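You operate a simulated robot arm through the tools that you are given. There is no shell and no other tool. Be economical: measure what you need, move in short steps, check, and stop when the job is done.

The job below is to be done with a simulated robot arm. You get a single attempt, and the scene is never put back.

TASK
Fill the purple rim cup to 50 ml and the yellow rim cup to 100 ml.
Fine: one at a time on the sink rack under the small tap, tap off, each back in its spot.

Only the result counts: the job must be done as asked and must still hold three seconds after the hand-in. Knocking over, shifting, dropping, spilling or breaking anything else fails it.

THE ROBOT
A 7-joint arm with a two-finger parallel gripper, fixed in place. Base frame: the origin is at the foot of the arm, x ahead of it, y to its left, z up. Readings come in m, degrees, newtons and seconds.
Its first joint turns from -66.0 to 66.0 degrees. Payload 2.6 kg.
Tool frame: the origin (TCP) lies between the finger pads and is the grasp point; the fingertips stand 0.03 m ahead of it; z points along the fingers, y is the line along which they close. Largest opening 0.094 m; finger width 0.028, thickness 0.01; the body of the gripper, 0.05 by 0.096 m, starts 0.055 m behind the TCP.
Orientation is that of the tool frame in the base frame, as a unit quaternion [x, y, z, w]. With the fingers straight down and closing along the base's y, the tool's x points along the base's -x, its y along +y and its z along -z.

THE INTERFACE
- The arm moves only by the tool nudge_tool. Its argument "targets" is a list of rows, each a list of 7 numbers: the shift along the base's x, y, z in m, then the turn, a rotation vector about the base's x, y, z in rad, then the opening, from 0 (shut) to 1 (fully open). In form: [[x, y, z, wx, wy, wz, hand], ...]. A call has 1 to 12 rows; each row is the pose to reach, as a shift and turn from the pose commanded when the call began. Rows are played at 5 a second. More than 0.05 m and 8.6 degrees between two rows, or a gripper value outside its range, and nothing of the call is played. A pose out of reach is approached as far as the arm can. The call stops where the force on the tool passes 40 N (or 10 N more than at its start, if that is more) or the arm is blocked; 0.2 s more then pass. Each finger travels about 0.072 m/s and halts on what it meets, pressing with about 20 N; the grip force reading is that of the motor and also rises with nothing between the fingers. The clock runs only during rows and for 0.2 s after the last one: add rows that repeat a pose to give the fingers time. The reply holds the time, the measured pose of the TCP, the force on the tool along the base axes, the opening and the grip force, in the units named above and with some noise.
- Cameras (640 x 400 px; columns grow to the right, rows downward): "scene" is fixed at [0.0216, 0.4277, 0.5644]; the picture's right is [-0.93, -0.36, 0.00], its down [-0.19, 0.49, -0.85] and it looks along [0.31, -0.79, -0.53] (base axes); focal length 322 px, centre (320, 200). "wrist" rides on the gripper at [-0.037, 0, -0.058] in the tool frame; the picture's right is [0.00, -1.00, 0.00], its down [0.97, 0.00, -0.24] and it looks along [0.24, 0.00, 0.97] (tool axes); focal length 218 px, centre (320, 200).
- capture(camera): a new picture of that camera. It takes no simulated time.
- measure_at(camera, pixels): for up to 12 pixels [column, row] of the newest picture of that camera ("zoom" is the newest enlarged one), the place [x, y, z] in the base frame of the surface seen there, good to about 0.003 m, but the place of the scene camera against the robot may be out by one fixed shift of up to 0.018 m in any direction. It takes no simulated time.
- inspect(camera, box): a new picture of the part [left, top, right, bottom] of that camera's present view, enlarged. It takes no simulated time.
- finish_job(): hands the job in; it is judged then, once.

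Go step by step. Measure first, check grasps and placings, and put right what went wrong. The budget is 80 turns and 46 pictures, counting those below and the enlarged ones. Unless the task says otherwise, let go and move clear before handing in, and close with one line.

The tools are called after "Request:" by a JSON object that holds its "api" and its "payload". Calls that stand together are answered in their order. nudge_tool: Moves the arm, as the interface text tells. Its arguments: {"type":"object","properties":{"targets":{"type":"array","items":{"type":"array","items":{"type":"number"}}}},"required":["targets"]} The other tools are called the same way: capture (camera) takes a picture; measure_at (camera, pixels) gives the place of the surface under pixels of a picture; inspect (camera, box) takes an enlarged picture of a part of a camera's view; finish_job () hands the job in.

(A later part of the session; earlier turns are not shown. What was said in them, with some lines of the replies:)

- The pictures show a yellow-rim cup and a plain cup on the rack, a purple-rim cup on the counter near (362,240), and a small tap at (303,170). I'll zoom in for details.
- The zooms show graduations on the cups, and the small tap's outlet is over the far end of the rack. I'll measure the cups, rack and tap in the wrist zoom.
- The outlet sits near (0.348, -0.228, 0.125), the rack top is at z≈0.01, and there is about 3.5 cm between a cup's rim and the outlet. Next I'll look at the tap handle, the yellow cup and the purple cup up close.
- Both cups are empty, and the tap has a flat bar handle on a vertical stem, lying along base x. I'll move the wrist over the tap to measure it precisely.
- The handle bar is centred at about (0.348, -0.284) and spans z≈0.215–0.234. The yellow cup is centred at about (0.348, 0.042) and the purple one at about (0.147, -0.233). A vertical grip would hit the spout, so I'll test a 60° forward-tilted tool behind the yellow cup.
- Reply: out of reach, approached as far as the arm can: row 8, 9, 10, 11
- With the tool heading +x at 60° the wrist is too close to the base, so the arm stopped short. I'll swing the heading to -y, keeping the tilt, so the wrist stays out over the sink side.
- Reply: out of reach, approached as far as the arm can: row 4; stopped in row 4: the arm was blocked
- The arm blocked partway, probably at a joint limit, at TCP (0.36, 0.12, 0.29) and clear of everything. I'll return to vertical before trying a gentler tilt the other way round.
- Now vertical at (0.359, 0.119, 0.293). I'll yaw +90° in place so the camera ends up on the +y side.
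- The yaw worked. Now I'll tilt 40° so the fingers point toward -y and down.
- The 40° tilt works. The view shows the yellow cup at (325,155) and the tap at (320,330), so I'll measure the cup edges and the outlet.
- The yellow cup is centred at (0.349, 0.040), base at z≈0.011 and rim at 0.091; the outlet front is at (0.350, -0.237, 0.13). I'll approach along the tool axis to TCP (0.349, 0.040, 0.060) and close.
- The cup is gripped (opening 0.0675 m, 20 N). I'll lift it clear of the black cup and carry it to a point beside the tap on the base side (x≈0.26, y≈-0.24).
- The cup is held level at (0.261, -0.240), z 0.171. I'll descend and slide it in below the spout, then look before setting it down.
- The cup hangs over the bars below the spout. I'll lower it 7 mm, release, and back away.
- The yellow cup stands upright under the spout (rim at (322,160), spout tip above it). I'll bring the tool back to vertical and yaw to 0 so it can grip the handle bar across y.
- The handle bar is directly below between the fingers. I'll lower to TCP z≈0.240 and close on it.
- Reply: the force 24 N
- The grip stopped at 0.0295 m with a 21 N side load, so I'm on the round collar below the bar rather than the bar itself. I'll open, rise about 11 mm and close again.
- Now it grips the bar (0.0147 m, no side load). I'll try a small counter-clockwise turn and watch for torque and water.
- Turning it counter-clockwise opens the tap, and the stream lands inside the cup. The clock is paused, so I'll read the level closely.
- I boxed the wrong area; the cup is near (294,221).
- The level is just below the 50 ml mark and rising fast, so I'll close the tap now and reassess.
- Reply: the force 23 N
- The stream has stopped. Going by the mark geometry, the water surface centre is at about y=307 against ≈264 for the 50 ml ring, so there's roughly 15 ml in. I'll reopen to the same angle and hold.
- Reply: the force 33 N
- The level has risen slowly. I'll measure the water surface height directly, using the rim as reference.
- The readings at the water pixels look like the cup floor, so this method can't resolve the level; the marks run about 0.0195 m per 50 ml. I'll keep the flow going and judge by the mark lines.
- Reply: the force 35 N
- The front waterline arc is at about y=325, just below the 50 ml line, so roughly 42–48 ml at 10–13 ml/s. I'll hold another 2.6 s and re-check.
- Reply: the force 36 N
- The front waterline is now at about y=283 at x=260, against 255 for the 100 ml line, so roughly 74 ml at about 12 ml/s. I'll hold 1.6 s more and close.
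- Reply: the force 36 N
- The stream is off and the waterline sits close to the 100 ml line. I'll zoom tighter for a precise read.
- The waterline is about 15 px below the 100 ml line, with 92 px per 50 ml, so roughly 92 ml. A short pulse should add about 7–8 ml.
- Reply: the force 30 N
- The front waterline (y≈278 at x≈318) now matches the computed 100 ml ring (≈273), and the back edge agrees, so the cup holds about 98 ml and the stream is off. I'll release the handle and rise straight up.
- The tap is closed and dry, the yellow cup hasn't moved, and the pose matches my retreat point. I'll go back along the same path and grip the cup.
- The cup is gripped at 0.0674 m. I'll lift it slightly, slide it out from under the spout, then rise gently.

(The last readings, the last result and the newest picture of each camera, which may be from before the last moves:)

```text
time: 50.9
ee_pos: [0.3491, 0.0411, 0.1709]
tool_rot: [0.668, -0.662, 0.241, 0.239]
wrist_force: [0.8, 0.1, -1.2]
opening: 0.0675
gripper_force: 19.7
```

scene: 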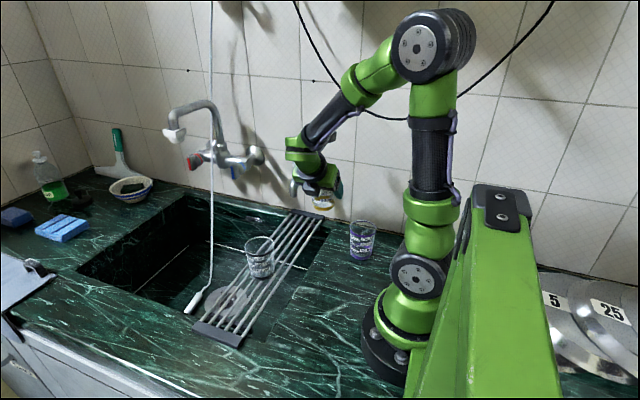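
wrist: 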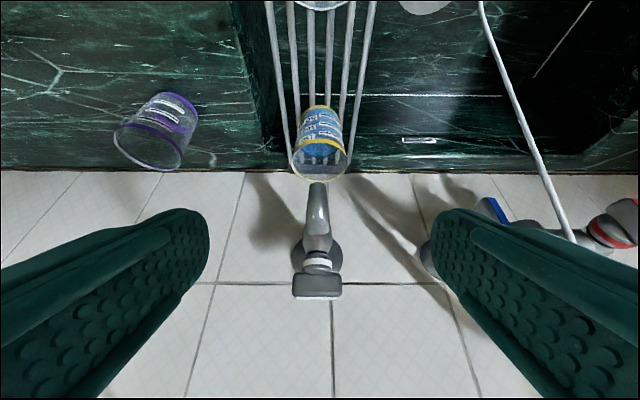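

I'm over the yellow cup's original spot at (0.349, 0.041). I'll lower it, release, and retreat along the tool axis.

Request:
{"api": "nudge_tool", "payload": {"targets": [[0.001, -0.001, -0.02, 0, 0, 0, 0.5], [0.001, -0.001, -0.05, 0, 0, 0, 0.5], [0.001, -0.001, -0.08, 0, 0, 0, 0.5], [0.001, -0.001, -0.1, 0, 0, 0, 0.5], [0.001, -0.001, -0.106, 0, 0, 0, 0.5], [0.001, -0.001, -0.1095, 0, 0, 0, 0.5], [0.001, -0.001, -0.1095, 0, 0, 0, 0.5], [0.001, -0.001, -0.1095, 0, 0, 0, 0.95], [0.001, -0.001, -0.1095, 0, 0, 0, 1], [0.001, -0.001, -0.1095, 0, 0, 0, 1]]}}

Request:
{"api": "nudge_tool", "payload": {"targets": [[0, 0.013, 0.015, 0, 0, 0, 1], [0, 0.035, 0.042, 0, 0, 0, 1], [0, 0.06, 0.075, 0, 0, 0, 1], [0, 0.085, 0.11, 0, 0, 0, 1], [0, 0.09, 0.15, 0, 0, 0, 1], [0, 0.09, 0.19, 0, 0, 0, 1]]}}

Request:
{"api": "capture", "payload": {"camera": "scene"}}

```text
time: 53.1
ee_pos: [0.3508, 0.0381, 0.0615]
tool_rot: [0.667, -0.663, 0.241, 0.24]
wrist_force: [-0.5, 0.4, -0.7]
opening: 0.0938
gripper_force: 0.0
```

```text
time: 54.5
ee_pos: [0.3495, 0.1286, 0.2508]
tool_rot: [0.669, -0.662, 0.24, 0.24]
wrist_force: [-0.5, 0.0, 0.6]
opening: 0.0941
gripper_force: 0.3
```

```text
9 pictures are left
```

scene: 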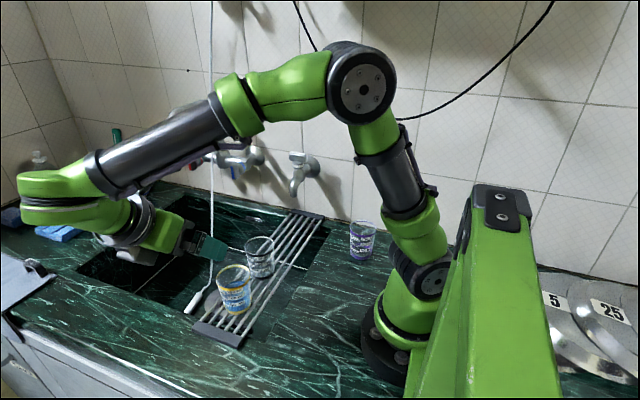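

The yellow cup is back in its place, upright and filled. Next is the purple cup, for which I'll go vertical with yaw 0 and move above it.

Request:
{"api": "nudge_tool", "payload": {"targets": [[0, 0.0, 0.02, 0.14, 0, 0, 1], [0, -0.01, 0.04, 0.28, 0, 0, 1], [0, -0.02, 0.05, 0.42, 0, 0, 1], [0, -0.03, 0.05, 0.56, 0, 0, 1], [0, -0.04, 0.05, 0.7, 0, 0, 1], [0, -0.04, 0.05, 0.7, 0, 0, 1]]}}

Request:
{"api": "nudge_tool", "payload": {"targets": [[-0.01, -0.03, 0, 0, 0, -0.143, 1], [-0.025, -0.06, 0, 0, 0, -0.286, 1], [-0.04, -0.09, 0, 0, 0, -0.429, 1], [-0.06, -0.12, 0, 0, 0, -0.571, 1], [-0.08, -0.15, 0, 0, 0, -0.714, 1], [-0.1, -0.18, 0, 0, 0, -0.857, 1], [-0.12, -0.21, 0, 0, 0, -1.0, 1], [-0.14, -0.24, 0, 0, 0, -1.143, 1], [-0.16, -0.265, -0.01, 0, 0, -1.286, 1], [-0.175, -0.29, -0.02, 0, 0, -1.43, 1], [-0.19, -0.315, -0.04, 0, 0, -1.571, 1], [-0.19, -0.315, -0.04, 0, 0, -1.571, 1]]}}

Request:
{"api": "capture", "payload": {"camera": "wrist"}}

```text
time: 55.9
ee_pos: [0.3505, 0.088, 0.3023]
tool_rot: [0.71, -0.705, -0.001, -0.005]
wrist_force: [0.6, 0.1, -0.6]
opening: 0.094
gripper_force: 0.0
```

```text
time: 58.5
ee_pos: [0.1597, -0.2273, 0.2604]
tool_rot: [-0.003, 1.0, -0.002, 0.004]
wrist_force: [0.0, 0.2, -0.9]
opening: 0.0939
gripper_force: 0.0
```

```text
8 pictures are left
```

wrist: 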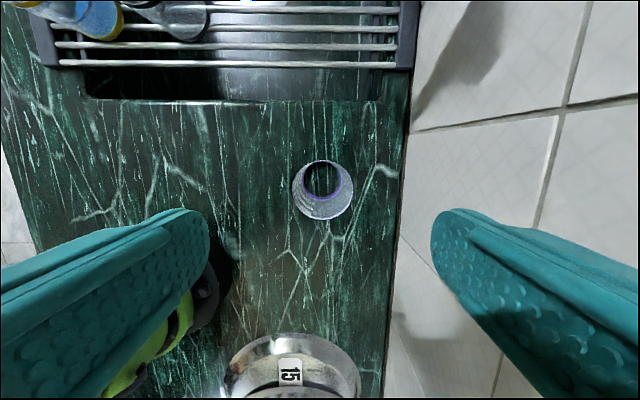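

Request:
{"api": "measure_at", "payload": {"camera": "wrist", "pixels": [[294, 192], [352, 192], [322, 217], [322, 162], [340, 212], [302, 210], [323, 190], [250, 100], [330, 100], [320, 120], [330, 250], [297, 355]]}}

```text
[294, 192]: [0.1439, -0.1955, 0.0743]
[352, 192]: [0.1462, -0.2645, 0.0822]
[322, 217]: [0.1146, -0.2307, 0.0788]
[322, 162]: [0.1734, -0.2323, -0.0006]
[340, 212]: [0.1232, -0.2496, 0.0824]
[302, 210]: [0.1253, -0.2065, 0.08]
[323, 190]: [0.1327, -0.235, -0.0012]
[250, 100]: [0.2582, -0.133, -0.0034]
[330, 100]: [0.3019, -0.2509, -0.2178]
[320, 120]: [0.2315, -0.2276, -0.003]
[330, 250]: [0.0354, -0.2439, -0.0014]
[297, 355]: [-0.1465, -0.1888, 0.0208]
```

The purple cup is centred at (0.147, -0.231) with its rim at z≈0.08. A tilted grasp heading tangentially (about -148°) should reach it directly, and I can rotate about vertical while carrying; I'll set that orientation now.

Request:
{"api": "nudge_tool", "payload": {"targets": [[0.016, 0.01, 0, 0, 0, 0.14, 1], [0.032, 0.02, 0, 0, 0, 0.28, 1], [0.049, 0.03, 0, 0, 0, 0.42, 1], [0.065, 0.042, 0, 0, 0, 0.559, 1], [0.065, 0.042, 0, 0, 0, 0.559, 1]]}}

Request:
{"api": "nudge_tool", "payload": {"targets": [[0, 0, 0, -0.074, 0.119, 0, 1], [0, 0, -0.01, -0.148, 0.237, 0, 1], [0, 0, -0.02, -0.223, 0.356, 0, 1], [-0.006, -0.003, -0.04, -0.297, 0.475, 0, 1], [-0.013, -0.006, -0.06, -0.371, 0.594, 0, 1], [-0.013, -0.006, -0.06, -0.371, 0.594, 0, 1]]}}

```text
time: 59.7
ee_pos: [0.2247, -0.1849, 0.2617]
tool_rot: [-0.281, 0.96, -0.001, 0.004]
wrist_force: [0.2, 0.6, 0.9]
opening: 0.0941
gripper_force: 0.0
```

```text
time: 61.1
ee_pos: [0.2129, -0.19, 0.2014]
tool_rot: [-0.263, 0.903, -0.094, -0.327]
wrist_force: [0.3, -0.1, -0.7]
opening: 0.094
gripper_force: 0.0
```

Orientation is as planned. I'll descend, come in along the tool axis to (0.147, -0.231, 0.051), and grip.

Request:
{"api": "nudge_tool", "payload": {"targets": [[0, 0, -0.035, 0, 0, 0, 1], [0, 0, -0.058, 0, 0, 0, 1], [-0.016, -0.01, -0.081, 0, 0, 0, 1], [-0.033, -0.0205, -0.104, 0, 0, 0, 1], [-0.05, -0.031, -0.127, 0, 0, 0, 1], [-0.0659, -0.041, -0.15, 0, 0, 0, 1], [-0.0659, -0.041, -0.15, 0, 0, 0, 1], [-0.0659, -0.041, -0.15, 0, 0, 0, 0.5], [-0.0659, -0.041, -0.15, 0, 0, 0, 0.5], [-0.0659, -0.041, -0.15, 0, 0, 0, 0.5]]}}

Request:
{"api": "capture", "payload": {"camera": "scene"}}

```text
time: 63.3
ee_pos: [0.1477, -0.2323, 0.0528]
tool_rot: [-0.264, 0.903, -0.095, -0.326]
wrist_force: [0.7, 0.6, 0.2]
opening: 0.0662
gripper_force: 20.2
```

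```text
7 pictures are left
```

scene: 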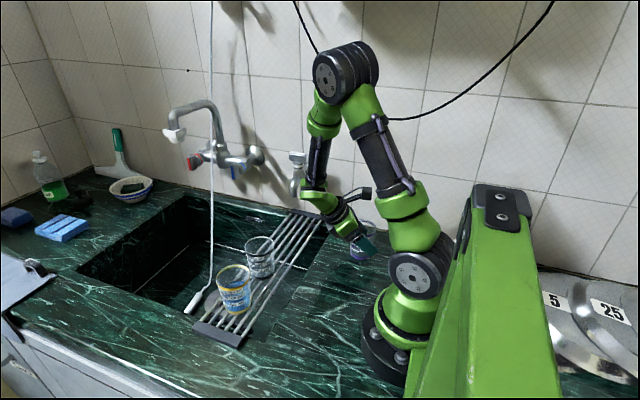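

The purple cup is gripped (0.0662 m). I'll record its spot as TCP (0.1477, -0.2323, 0.0528), lift, and rotate to a -90° heading while moving toward the tap.

Request:
{"api": "nudge_tool", "payload": {"targets": [[0, 0, 0.03, 0, 0, 0, 0.5], [0, 0, 0.07, 0, 0, 0, 0.5], [0, 0, 0.11, 0, 0, 0, 0.5], [0.01, 0.0, 0.118, 0, 0, 0.13, 0.5], [0.02, 0, 0.118, 0, 0, 0.26, 0.5], [0.03, 0, 0.118, 0, 0, 0.39, 0.5], [0.045, 0, 0.118, 0, 0, 0.52, 0.5], [0.06, 0, 0.118, 0, 0, 0.65, 0.5], [0.075, -0.002, 0.118, 0, 0, 0.78, 0.5], [0.095, -0.005, 0.118, 0, 0, 0.9, 0.5], [0.1123, -0.009, 0.118, 0, 0, 1.012, 0.5], [0.1123, -0.009, 0.118, 0, 0, 1.012, 0.5]]}}

```text
time: 65.9
ee_pos: [0.2588, -0.2408, 0.1693]
tool_rot: [0.669, -0.661, 0.24, 0.239]
wrist_force: [-0.5, 0.2, 0.4]
opening: 0.066
gripper_force: 19.7
```

Pose matches the earlier approach point. I'll descend, slide under the spout, and lower until the cup is just seated.

Request:
{"api": "nudge_tool", "payload": {"targets": [[0, -0.001, -0.04, 0, 0, 0, 0.5], [0, -0.001, -0.08, 0, 0, 0, 0.5], [0, -0.001, -0.097, 0, 0, 0, 0.5], [0.03, -0.001, -0.097, 0, 0, 0, 0.5], [0.06, -0.001, -0.097, 0, 0, 0, 0.5], [0.09, -0.001, -0.097, 0, 0, 0, 0.5], [0.09, -0.001, -0.102, 0, 0, 0, 0.5], [0.09, -0.001, -0.1055, 0, 0, 0, 0.5], [0.09, -0.001, -0.1055, 0, 0, 0, 0.5]]}}

```text
time: 67.9
ee_pos: [0.3485, -0.2421, 0.0638]
tool_rot: [0.668, -0.662, 0.24, 0.239]
wrist_force: [0.3, 0.8, -0.7]
opening: 0.0655
gripper_force: 20.3
```

There's no contact force yet. I'll ease down a few millimetres.

Request:
{"api": "nudge_tool", "payload": {"targets": [[0, 0, -0.001, 0, 0, 0, 0.5], [0, 0, -0.002, 0, 0, 0, 0.5], [0, 0, -0.002, 0, 0, 0, 0.5]]}}

```text
time: 68.7
ee_pos: [0.3493, -0.2417, 0.0633]
tool_rot: [0.668, -0.662, 0.241, 0.24]
wrist_force: [-0.5, 0.3, -0.7]
opening: 0.0657
gripper_force: 19.9
```

It has barely moved and should be at the bars. I'll release and back away on the same path as before, then look.

Request:
{"api": "nudge_tool", "payload": {"targets": [[0, 0, 0, 0, 0, 0, 0.8], [0, 0, 0, 0, 0, 0, 0.95], [0, 0, 0, 0, 0, 0, 0.95], [0, 0.012, 0.006, 0, 0, 0, 0.95], [0, 0.026, 0.016, 0, 0, 0, 0.95], [0, 0.045, 0.045, 0, 0, 0, 0.95], [0, 0.07, 0.08, 0, 0, 0, 0.95], [0, 0.1, 0.12, 0, 0, 0, 0.95], [0, 0.12, 0.16, 0, 0, 0, 0.95], [0, 0.12, 0.2, 0, 0, 0, 0.95]]}}

Request:
{"api": "nudge_tool", "payload": {"targets": [[0, 0.0, 0.02, 0.14, 0, 0, 0.8], [0, 0, 0.04, 0.28, 0, 0, 0.7], [0, 0, 0.06, 0.42, 0, 0, 0.6], [0, 0, 0.07, 0.56, 0, 0, 0.5], [0, 0, 0.07, 0.7, 0, 0, 0.45], [0, 0, 0.07, 0.7, 0, 0, 0.45]]}}

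Request:
{"api": "nudge_tool", "payload": {"targets": [[0, -0.01, 0, 0, 0, -0.143, 0.45], [0, -0.02, 0, 0, 0, -0.286, 0.45], [0, -0.03, 0, 0, 0, -0.429, 0.45], [0, -0.045, 0, 0, 0, -0.571, 0.45], [0, -0.06, 0, 0, 0, -0.714, 0.45], [0, -0.075, 0, 0, 0, -0.857, 0.45], [0, -0.09, 0, 0, 0, -1.0, 0.45], [0, -0.105, 0, 0, 0, -1.143, 0.45], [0, -0.12, 0, 0, 0, -1.286, 0.45], [0, -0.14, 0, 0, 0, -1.43, 0.45], [0, -0.16, 0, 0, 0, -1.571, 0.45], [0, -0.16, 0, 0, 0, -1.571, 0.45]]}}

Request:
{"api": "inspect", "payload": {"camera": "scene", "box": [274, 197, 316, 239]}}

```text
time: 70.9
ee_pos: [0.3473, -0.1211, 0.2615]
tool_rot: [0.669, -0.661, 0.24, 0.24]
wrist_force: [0.2, -0.4, 0.0]
opening: 0.0895
gripper_force: 0.0
```

```text
time: 72.3
ee_pos: [0.3492, -0.1214, 0.3326]
tool_rot: [0.71, -0.705, -0.002, -0.004]
wrist_force: [0.1, 0.3, 0.0]
opening: 0.0426
gripper_force: 0.0
```

```text
time: 74.9
ee_pos: [0.3491, -0.2835, 0.3315]
tool_rot: [-0.003, 1.0, -0.002, 0.003]
wrist_force: [0.8, 0.3, -0.2]
opening: 0.0422
gripper_force: 0.1
```

```text
9.52 times, centred on (295, 218) of scene
```

zoom: 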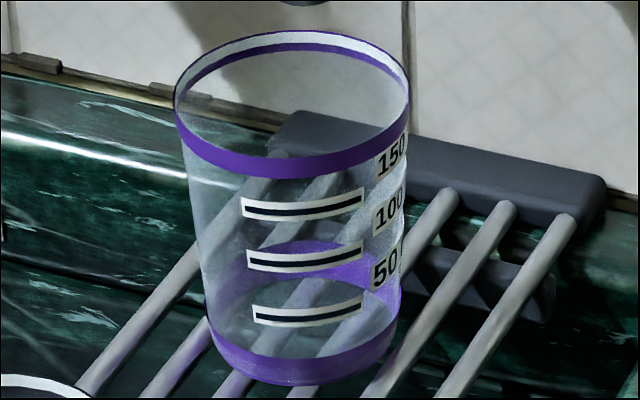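

The purple cup stands upright under the spout with its marks facing the camera (50 ml line at y≈315). I'll lower onto the handle bar and grip it.

Request:
{"api": "nudge_tool", "payload": {"targets": [[0, 0.002, -0.045, 0, 0, 0, 0.45], [0, 0.002, -0.07, 0, 0, 0, 0.45], [0, 0.002, -0.0805, 0, 0, 0, 0.45], [0, 0.002, -0.0805, 0, 0, 0, 0.1], [0, 0.002, -0.0805, 0, 0, 0, 0.1], [0, 0.002, -0.0805, 0, 0, 0, 0.1]]}}

```text
time: 76.3
ee_pos: [0.3497, -0.2819, 0.2524]
tool_rot: [-0.004, 1.0, -0.004, 0.003]
wrist_force: [6.8, -21.7, -7.7]
opening: 0.0148
gripper_force: 45.1
```

The bar is gripped but with a -22 N side load. I'll shift 2 mm toward -y to relieve it.

Request:
{"api": "nudge_tool", "payload": {"targets": [[0, -0.001, 0, 0, 0, 0, 0.1], [0, -0.002, 0, 0, 0, 0, 0.1]]}}

```text
time: 76.9
ee_pos: [0.3482, -0.2821, 0.2513]
tool_rot: [-0.003, 1.0, -0.003, 0.004]
wrist_force: [-1.3, -13.5, -4.5]
opening: 0.0149
gripper_force: 45.0
```

The load is down to about 14 N. I'll open to 0.3 rad and hold; the earlier data give about 10.8 ml/s.

Request:
{"api": "nudge_tool", "payload": {"targets": [[0, 0, 0, 0, 0, 0.15, 0.1], [0, 0, 0, 0, 0, 0.3, 0.1], [0, 0, 0, 0, 0, 0.3, 0.1], [0, 0, 0, 0, 0, 0.3, 0.1], [0, 0, 0, 0, 0, 0.3, 0.1], [0, 0, 0, 0, 0, 0.3, 0.1], [0, 0, 0, 0, 0, 0.3, 0.1], [0, 0, 0, 0, 0, 0.3, 0.1], [0, 0, 0, 0, 0, 0.3, 0.1], [0, 0, 0, 0, 0, 0.3, 0.1]]}}

Request:
{"api": "inspect", "payload": {"camera": "scene", "box": [274, 197, 316, 239]}}

```text
time: 79.1
ee_pos: [0.3489, -0.2825, 0.2512]
tool_rot: [-0.152, 0.988, -0.001, 0.003]
wrist_force: [-13.2, -4.3, -3.6]
opening: 0.0149
gripper_force: 45.4
```

```text
9.52 times, centred on (295, 218) of scene
```

zoom: 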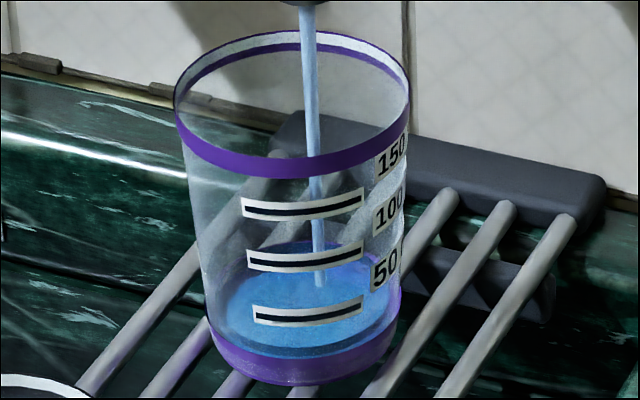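

The waterline (y≈346, against 316 for the 50 ml line, 54 px per 50 ml) gives about 22 ml, which matches 10.8 ml/s. About 2.5 s of effective flow remains, so I'll hold and then close.

Request:
{"api": "nudge_tool", "payload": {"targets": [[0, 0, 0, 0, 0, 0, 0.1], [0, 0, 0, 0, 0, 0, 0.1], [0, 0, 0, 0, 0, 0, 0.1], [0, 0, 0, 0, 0, 0, 0.1], [0, 0, 0, 0, 0, 0, 0.1], [0, 0, 0, 0, 0, 0, 0.1], [0, 0, 0, 0, 0, 0, 0.1], [0, 0, 0, 0, 0, 0, 0.1], [0, 0, 0, 0, 0, 0, 0.1]]}}

Request:
{"api": "nudge_tool", "payload": {"targets": [[0, 0, 0, 0, 0, 0, 0.1], [0, 0, 0, 0, 0, -0.15, 0.1], [0, 0, 0, 0, 0, -0.3, 0.1], [0, 0, 0, 0, 0, -0.3, 0.1]]}}

Request:
{"api": "inspect", "payload": {"camera": "scene", "box": [274, 197, 316, 239]}}

```text
time: 81.1
ee_pos: [0.3493, -0.2811, 0.2523]
tool_rot: [-0.153, 0.988, -0.001, 0.004]
wrist_force: [-17.1, -0.3, -4.6]
opening: 0.0148
gripper_force: 45.2
```

```text
time: 82.1
ee_pos: [0.3492, -0.282, 0.2515]
tool_rot: [-0.002, 1.0, -0.003, 0.003]
wrist_force: [-13.3, -4.2, -6.3]
opening: 0.0146
gripper_force: 44.8
```

```text
9.52 times, centred on (295, 218) of scene
```

zoom: 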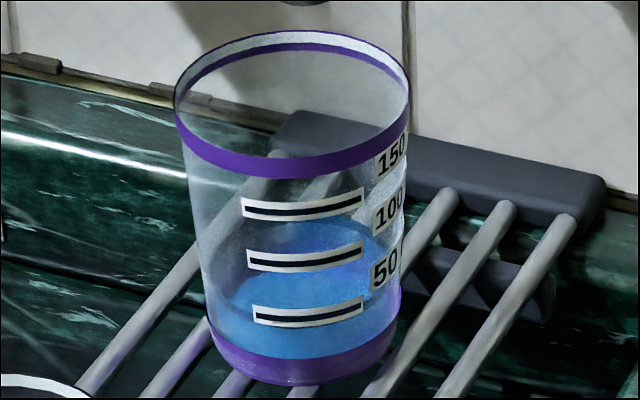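

The stream is off and the waterline is hidden right behind the 50 ml mark, so about 49 ml. I'll release the handle, go back to the tilted pose and re-grip the cup.

Request:
{"api": "nudge_tool", "payload": {"targets": [[0, 0, 0, 0, 0, 0, 0.4], [0, 0, 0, 0, 0, 0, 0.4], [0, 0, 0.02, 0, 0, 0, 0.4], [0, 0, 0.06, 0, 0, 0, 0.4], [0, 0, 0.08, 0, 0, 0, 0.4]]}}

Request:
{"api": "nudge_tool", "payload": {"targets": [[0, 0.021, 0, 0, 0, 0.143, 0.4], [0, 0.041, 0, 0, 0, 0.286, 0.4], [0, 0.056, 0, 0, 0, 0.429, 0.4], [0, 0.071, 0, 0, 0, 0.571, 0.4], [0, 0.086, 0, 0, 0, 0.714, 0.4], [0, 0.101, 0, 0, 0, 0.857, 0.4], [0, 0.116, 0, 0, 0, 1.0, 0.4], [0, 0.131, 0, 0, 0, 1.143, 0.5], [0, 0.141, 0, 0, 0, 1.286, 0.6], [0, 0.151, 0, 0, 0, 1.43, 0.8], [0, 0.161, 0, 0, 0, 1.571, 1], [0, 0.161, 0, 0, 0, 1.571, 1]]}}

Request:
{"api": "nudge_tool", "payload": {"targets": [[0, 0, -0.01, -0.14, 0, 0, 1], [0, 0, -0.03, -0.28, 0, 0, 1], [0, 0, -0.05, -0.42, 0, 0, 1], [0, 0, -0.07, -0.56, 0, 0, 1], [0, 0, -0.07, -0.7, 0, 0, 1], [0, 0, -0.07, -0.7, 0, 0, 1]]}}

Request:
{"api": "capture", "payload": {"camera": "wrist"}}

```text
time: 83.3
ee_pos: [0.3488, -0.2807, 0.3314]
tool_rot: [-0.003, 1.0, -0.002, 0.004]
wrist_force: [0.3, -0.7, -0.5]
opening: 0.0377
gripper_force: 0.1
```

```text
time: 85.9
ee_pos: [0.348, -0.1207, 0.3318]
tool_rot: [0.711, -0.704, -0.002, -0.004]
wrist_force: [0.4, -0.9, -0.2]
opening: 0.0942
gripper_force: 0.0
```

```text
time: 87.3
ee_pos: [0.3494, -0.1198, 0.2616]
tool_rot: [0.668, -0.662, 0.242, 0.24]
wrist_force: [-0.1, 0.7, -1.0]
opening: 0.0938
gripper_force: 0.0
```

```text
3 pictures are left
```

wrist: 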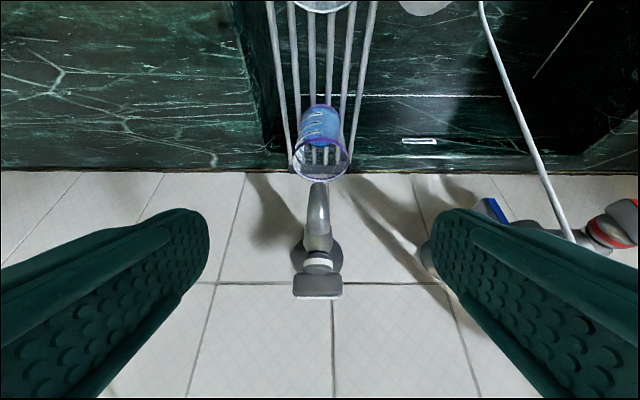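

The tap is closed and the purple cup is in place. I'll re-approach on the same path and grip it.

Request:
{"api": "nudge_tool", "payload": {"targets": [[0, 0, -0.04, 0, 0, 0, 1], [0, -0.02, -0.08, 0, 0, 0, 1], [0, -0.05, -0.12, 0, 0, 0, 1], [0, -0.075, -0.155, 0, 0, 0, 1], [0, -0.094, -0.183, 0, 0, 0, 1], [0, -0.108, -0.193, 0, 0, 0, 1], [0, -0.121, -0.1985, 0, 0, 0, 1], [0, -0.121, -0.1985, 0, 0, 0, 1], [0, -0.121, -0.1985, 0, 0, 0, 0.5], [0, -0.121, -0.1985, 0, 0, 0, 0.5], [0, -0.121, -0.1985, 0, 0, 0, 0.5]]}}

Request:
{"api": "nudge_tool", "payload": {"targets": [[0, 0, 0.003, 0, 0, 0, 0.5], [0, 0, 0.008, 0, 0, 0, 0.5], [-0.015, 0, 0.008, 0, 0, 0, 0.5], [-0.04, 0, 0.008, 0, 0, 0, 0.5], [-0.065, 0, 0.008, 0, 0, 0, 0.5], [-0.083, 0, 0.008, 0, 0, 0, 0.5], [-0.09, 0, 0.015, 0, 0, 0, 0.5], [-0.09, 0, 0.035, 0, 0, 0, 0.5], [-0.09, 0, 0.06, 0, 0, 0, 0.5], [-0.09, 0, 0.085, 0, 0, 0, 0.5], [-0.09, 0, 0.1, 0, 0, 0, 0.5], [-0.09, 0, 0.106, 0, 0, 0, 0.5]]}}

```text
time: 89.7
ee_pos: [0.349, -0.2418, 0.0628]
tool_rot: [0.668, -0.662, 0.241, 0.239]
wrist_force: [-0.6, -0.3, 0.4]
opening: 0.0654
gripper_force: 19.6
```

```text
time: 92.3
ee_pos: [0.2585, -0.2411, 0.1693]
tool_rot: [0.668, -0.662, 0.24, 0.24]
wrist_force: [-0.9, 0.2, -0.4]
opening: 0.0653
gripper_force: 20.0
```

The purple cup is held and clear. I'll rotate back to the original heading over its spot.

Request:
{"api": "nudge_tool", "payload": {"targets": [[-0.012, 0.002, 0, 0, 0, -0.09, 0.5], [-0.03, 0.004, 0, 0, 0, -0.2, 0.5], [-0.048, 0.006, 0, 0, 0, -0.31, 0.5], [-0.062, 0.009, 0, 0, 0, -0.43, 0.5], [-0.075, 0.009, 0, 0, 0, -0.55, 0.5], [-0.085, 0.009, 0, 0, 0, -0.67, 0.5], [-0.095, 0.009, 0, 0, 0, -0.79, 0.5], [-0.103, 0.009, 0, 0, 0, -0.9, 0.5], [-0.108, 0.009, 0, 0, 0, -0.98, 0.5], [-0.111, 0.009, 0, 0, 0, -1.012, 0.5], [-0.111, 0.009, 0, 0, 0, -1.012, 0.5]]}}

Request:
{"api": "nudge_tool", "payload": {"targets": [[0, 0, -0.02, 0, 0, 0, 0.5], [0, 0, -0.05, 0, 0, 0, 0.5], [0, 0, -0.08, 0, 0, 0, 0.5], [0, 0, -0.1, 0, 0, 0, 0.5], [0, 0, -0.11, 0, 0, 0, 0.5], [0, 0, -0.115, 0, 0, 0, 0.5], [0, 0, -0.115, 0, 0, 0, 0.5]]}}

```text
time: 94.7
ee_pos: [0.1479, -0.2331, 0.1696]
tool_rot: [-0.262, 0.903, -0.094, -0.326]
wrist_force: [0.1, 1.0, -0.4]
opening: 0.0651
gripper_force: 19.8
```

```text
time: 96.3
ee_pos: [0.1479, -0.2314, 0.0541]
tool_rot: [-0.263, 0.903, -0.094, -0.326]
wrist_force: [0.6, 2.4, 12.1]
opening: 0.0648
gripper_force: 20.8
```

A 12 N upward force shows the cup is on the counter at (0.148, -0.231). I'll release and retreat along the tool axis.

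Request:
{"api": "nudge_tool", "payload": {"targets": [[0, 0, 0.0005, 0, 0, 0, 0.6], [0, 0, 0.0005, 0, 0, 0, 0.8], [0, 0, 0.0005, 0, 0, 0, 1], [0, 0, 0.0005, 0, 0, 0, 1], [0.008, 0.005, 0.012, 0, 0, 0, 1], [0.024, 0.015, 0.034, 0, 0, 0, 1], [0.042, 0.026, 0.059, 0, 0, 0, 1], [0.06, 0.037, 0.084, 0, 0, 0, 1], [0.07, 0.043, 0.12, 0, 0, 0, 1], [0.07, 0.043, 0.16, 0, 0, 0, 1], [0.08, 0.07, 0.19, 0, 0, 0, 1], [0.1, 0.11, 0.2, 0, 0, 0, 1]]}}

Request:
{"api": "capture", "payload": {"camera": "scene"}}

```text
time: 98.9
ee_pos: [0.2473, -0.1242, 0.2546]
tool_rot: [-0.263, 0.903, -0.094, -0.327]
wrist_force: [0.4, -0.5, 0.0]
opening: 0.0941
gripper_force: 0.0
```

```text
2 pictures are left
```

scene: 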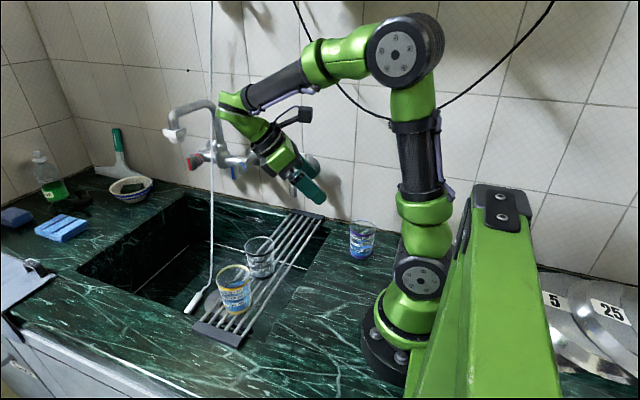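

Both cups stand in their original spots and the hand is clear. I'll take one last close look at each level.

Request:
{"api": "inspect", "payload": {"camera": "scene", "box": [342, 214, 384, 262]}}

Request:
{"api": "inspect", "payload": {"camera": "scene", "box": [210, 258, 260, 318]}}

```text
8.33 times, centred on (363, 238) of scene
```

zoom: 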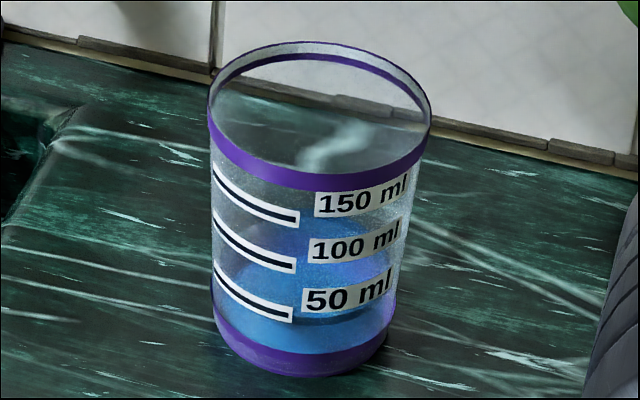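

```text
6.67 times, centred on (235, 288) of scene
```

zoom: 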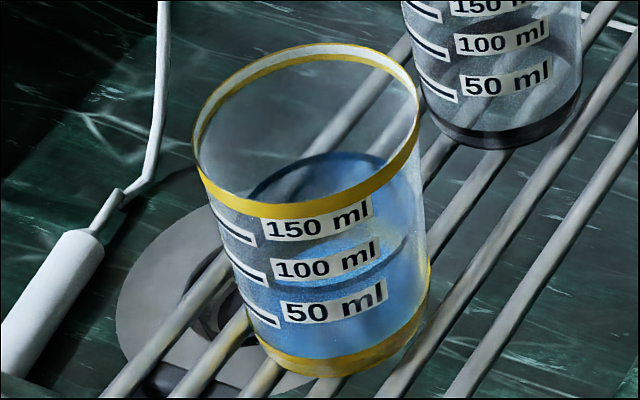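

Waterlines sit at the 50 ml mark on the purple cup and the 100 ml mark on the yellow one, the tap is off, and the hand is clear. Handing in.

Request:
{"api": "finish_job", "payload": {}}

```text
The job is handed in.
```

I filled the purple cup to about 50 ml and the yellow cup to about 100 ml, judging by the marks. Both are back in their spots, the tap is off, and I've handed the job in.
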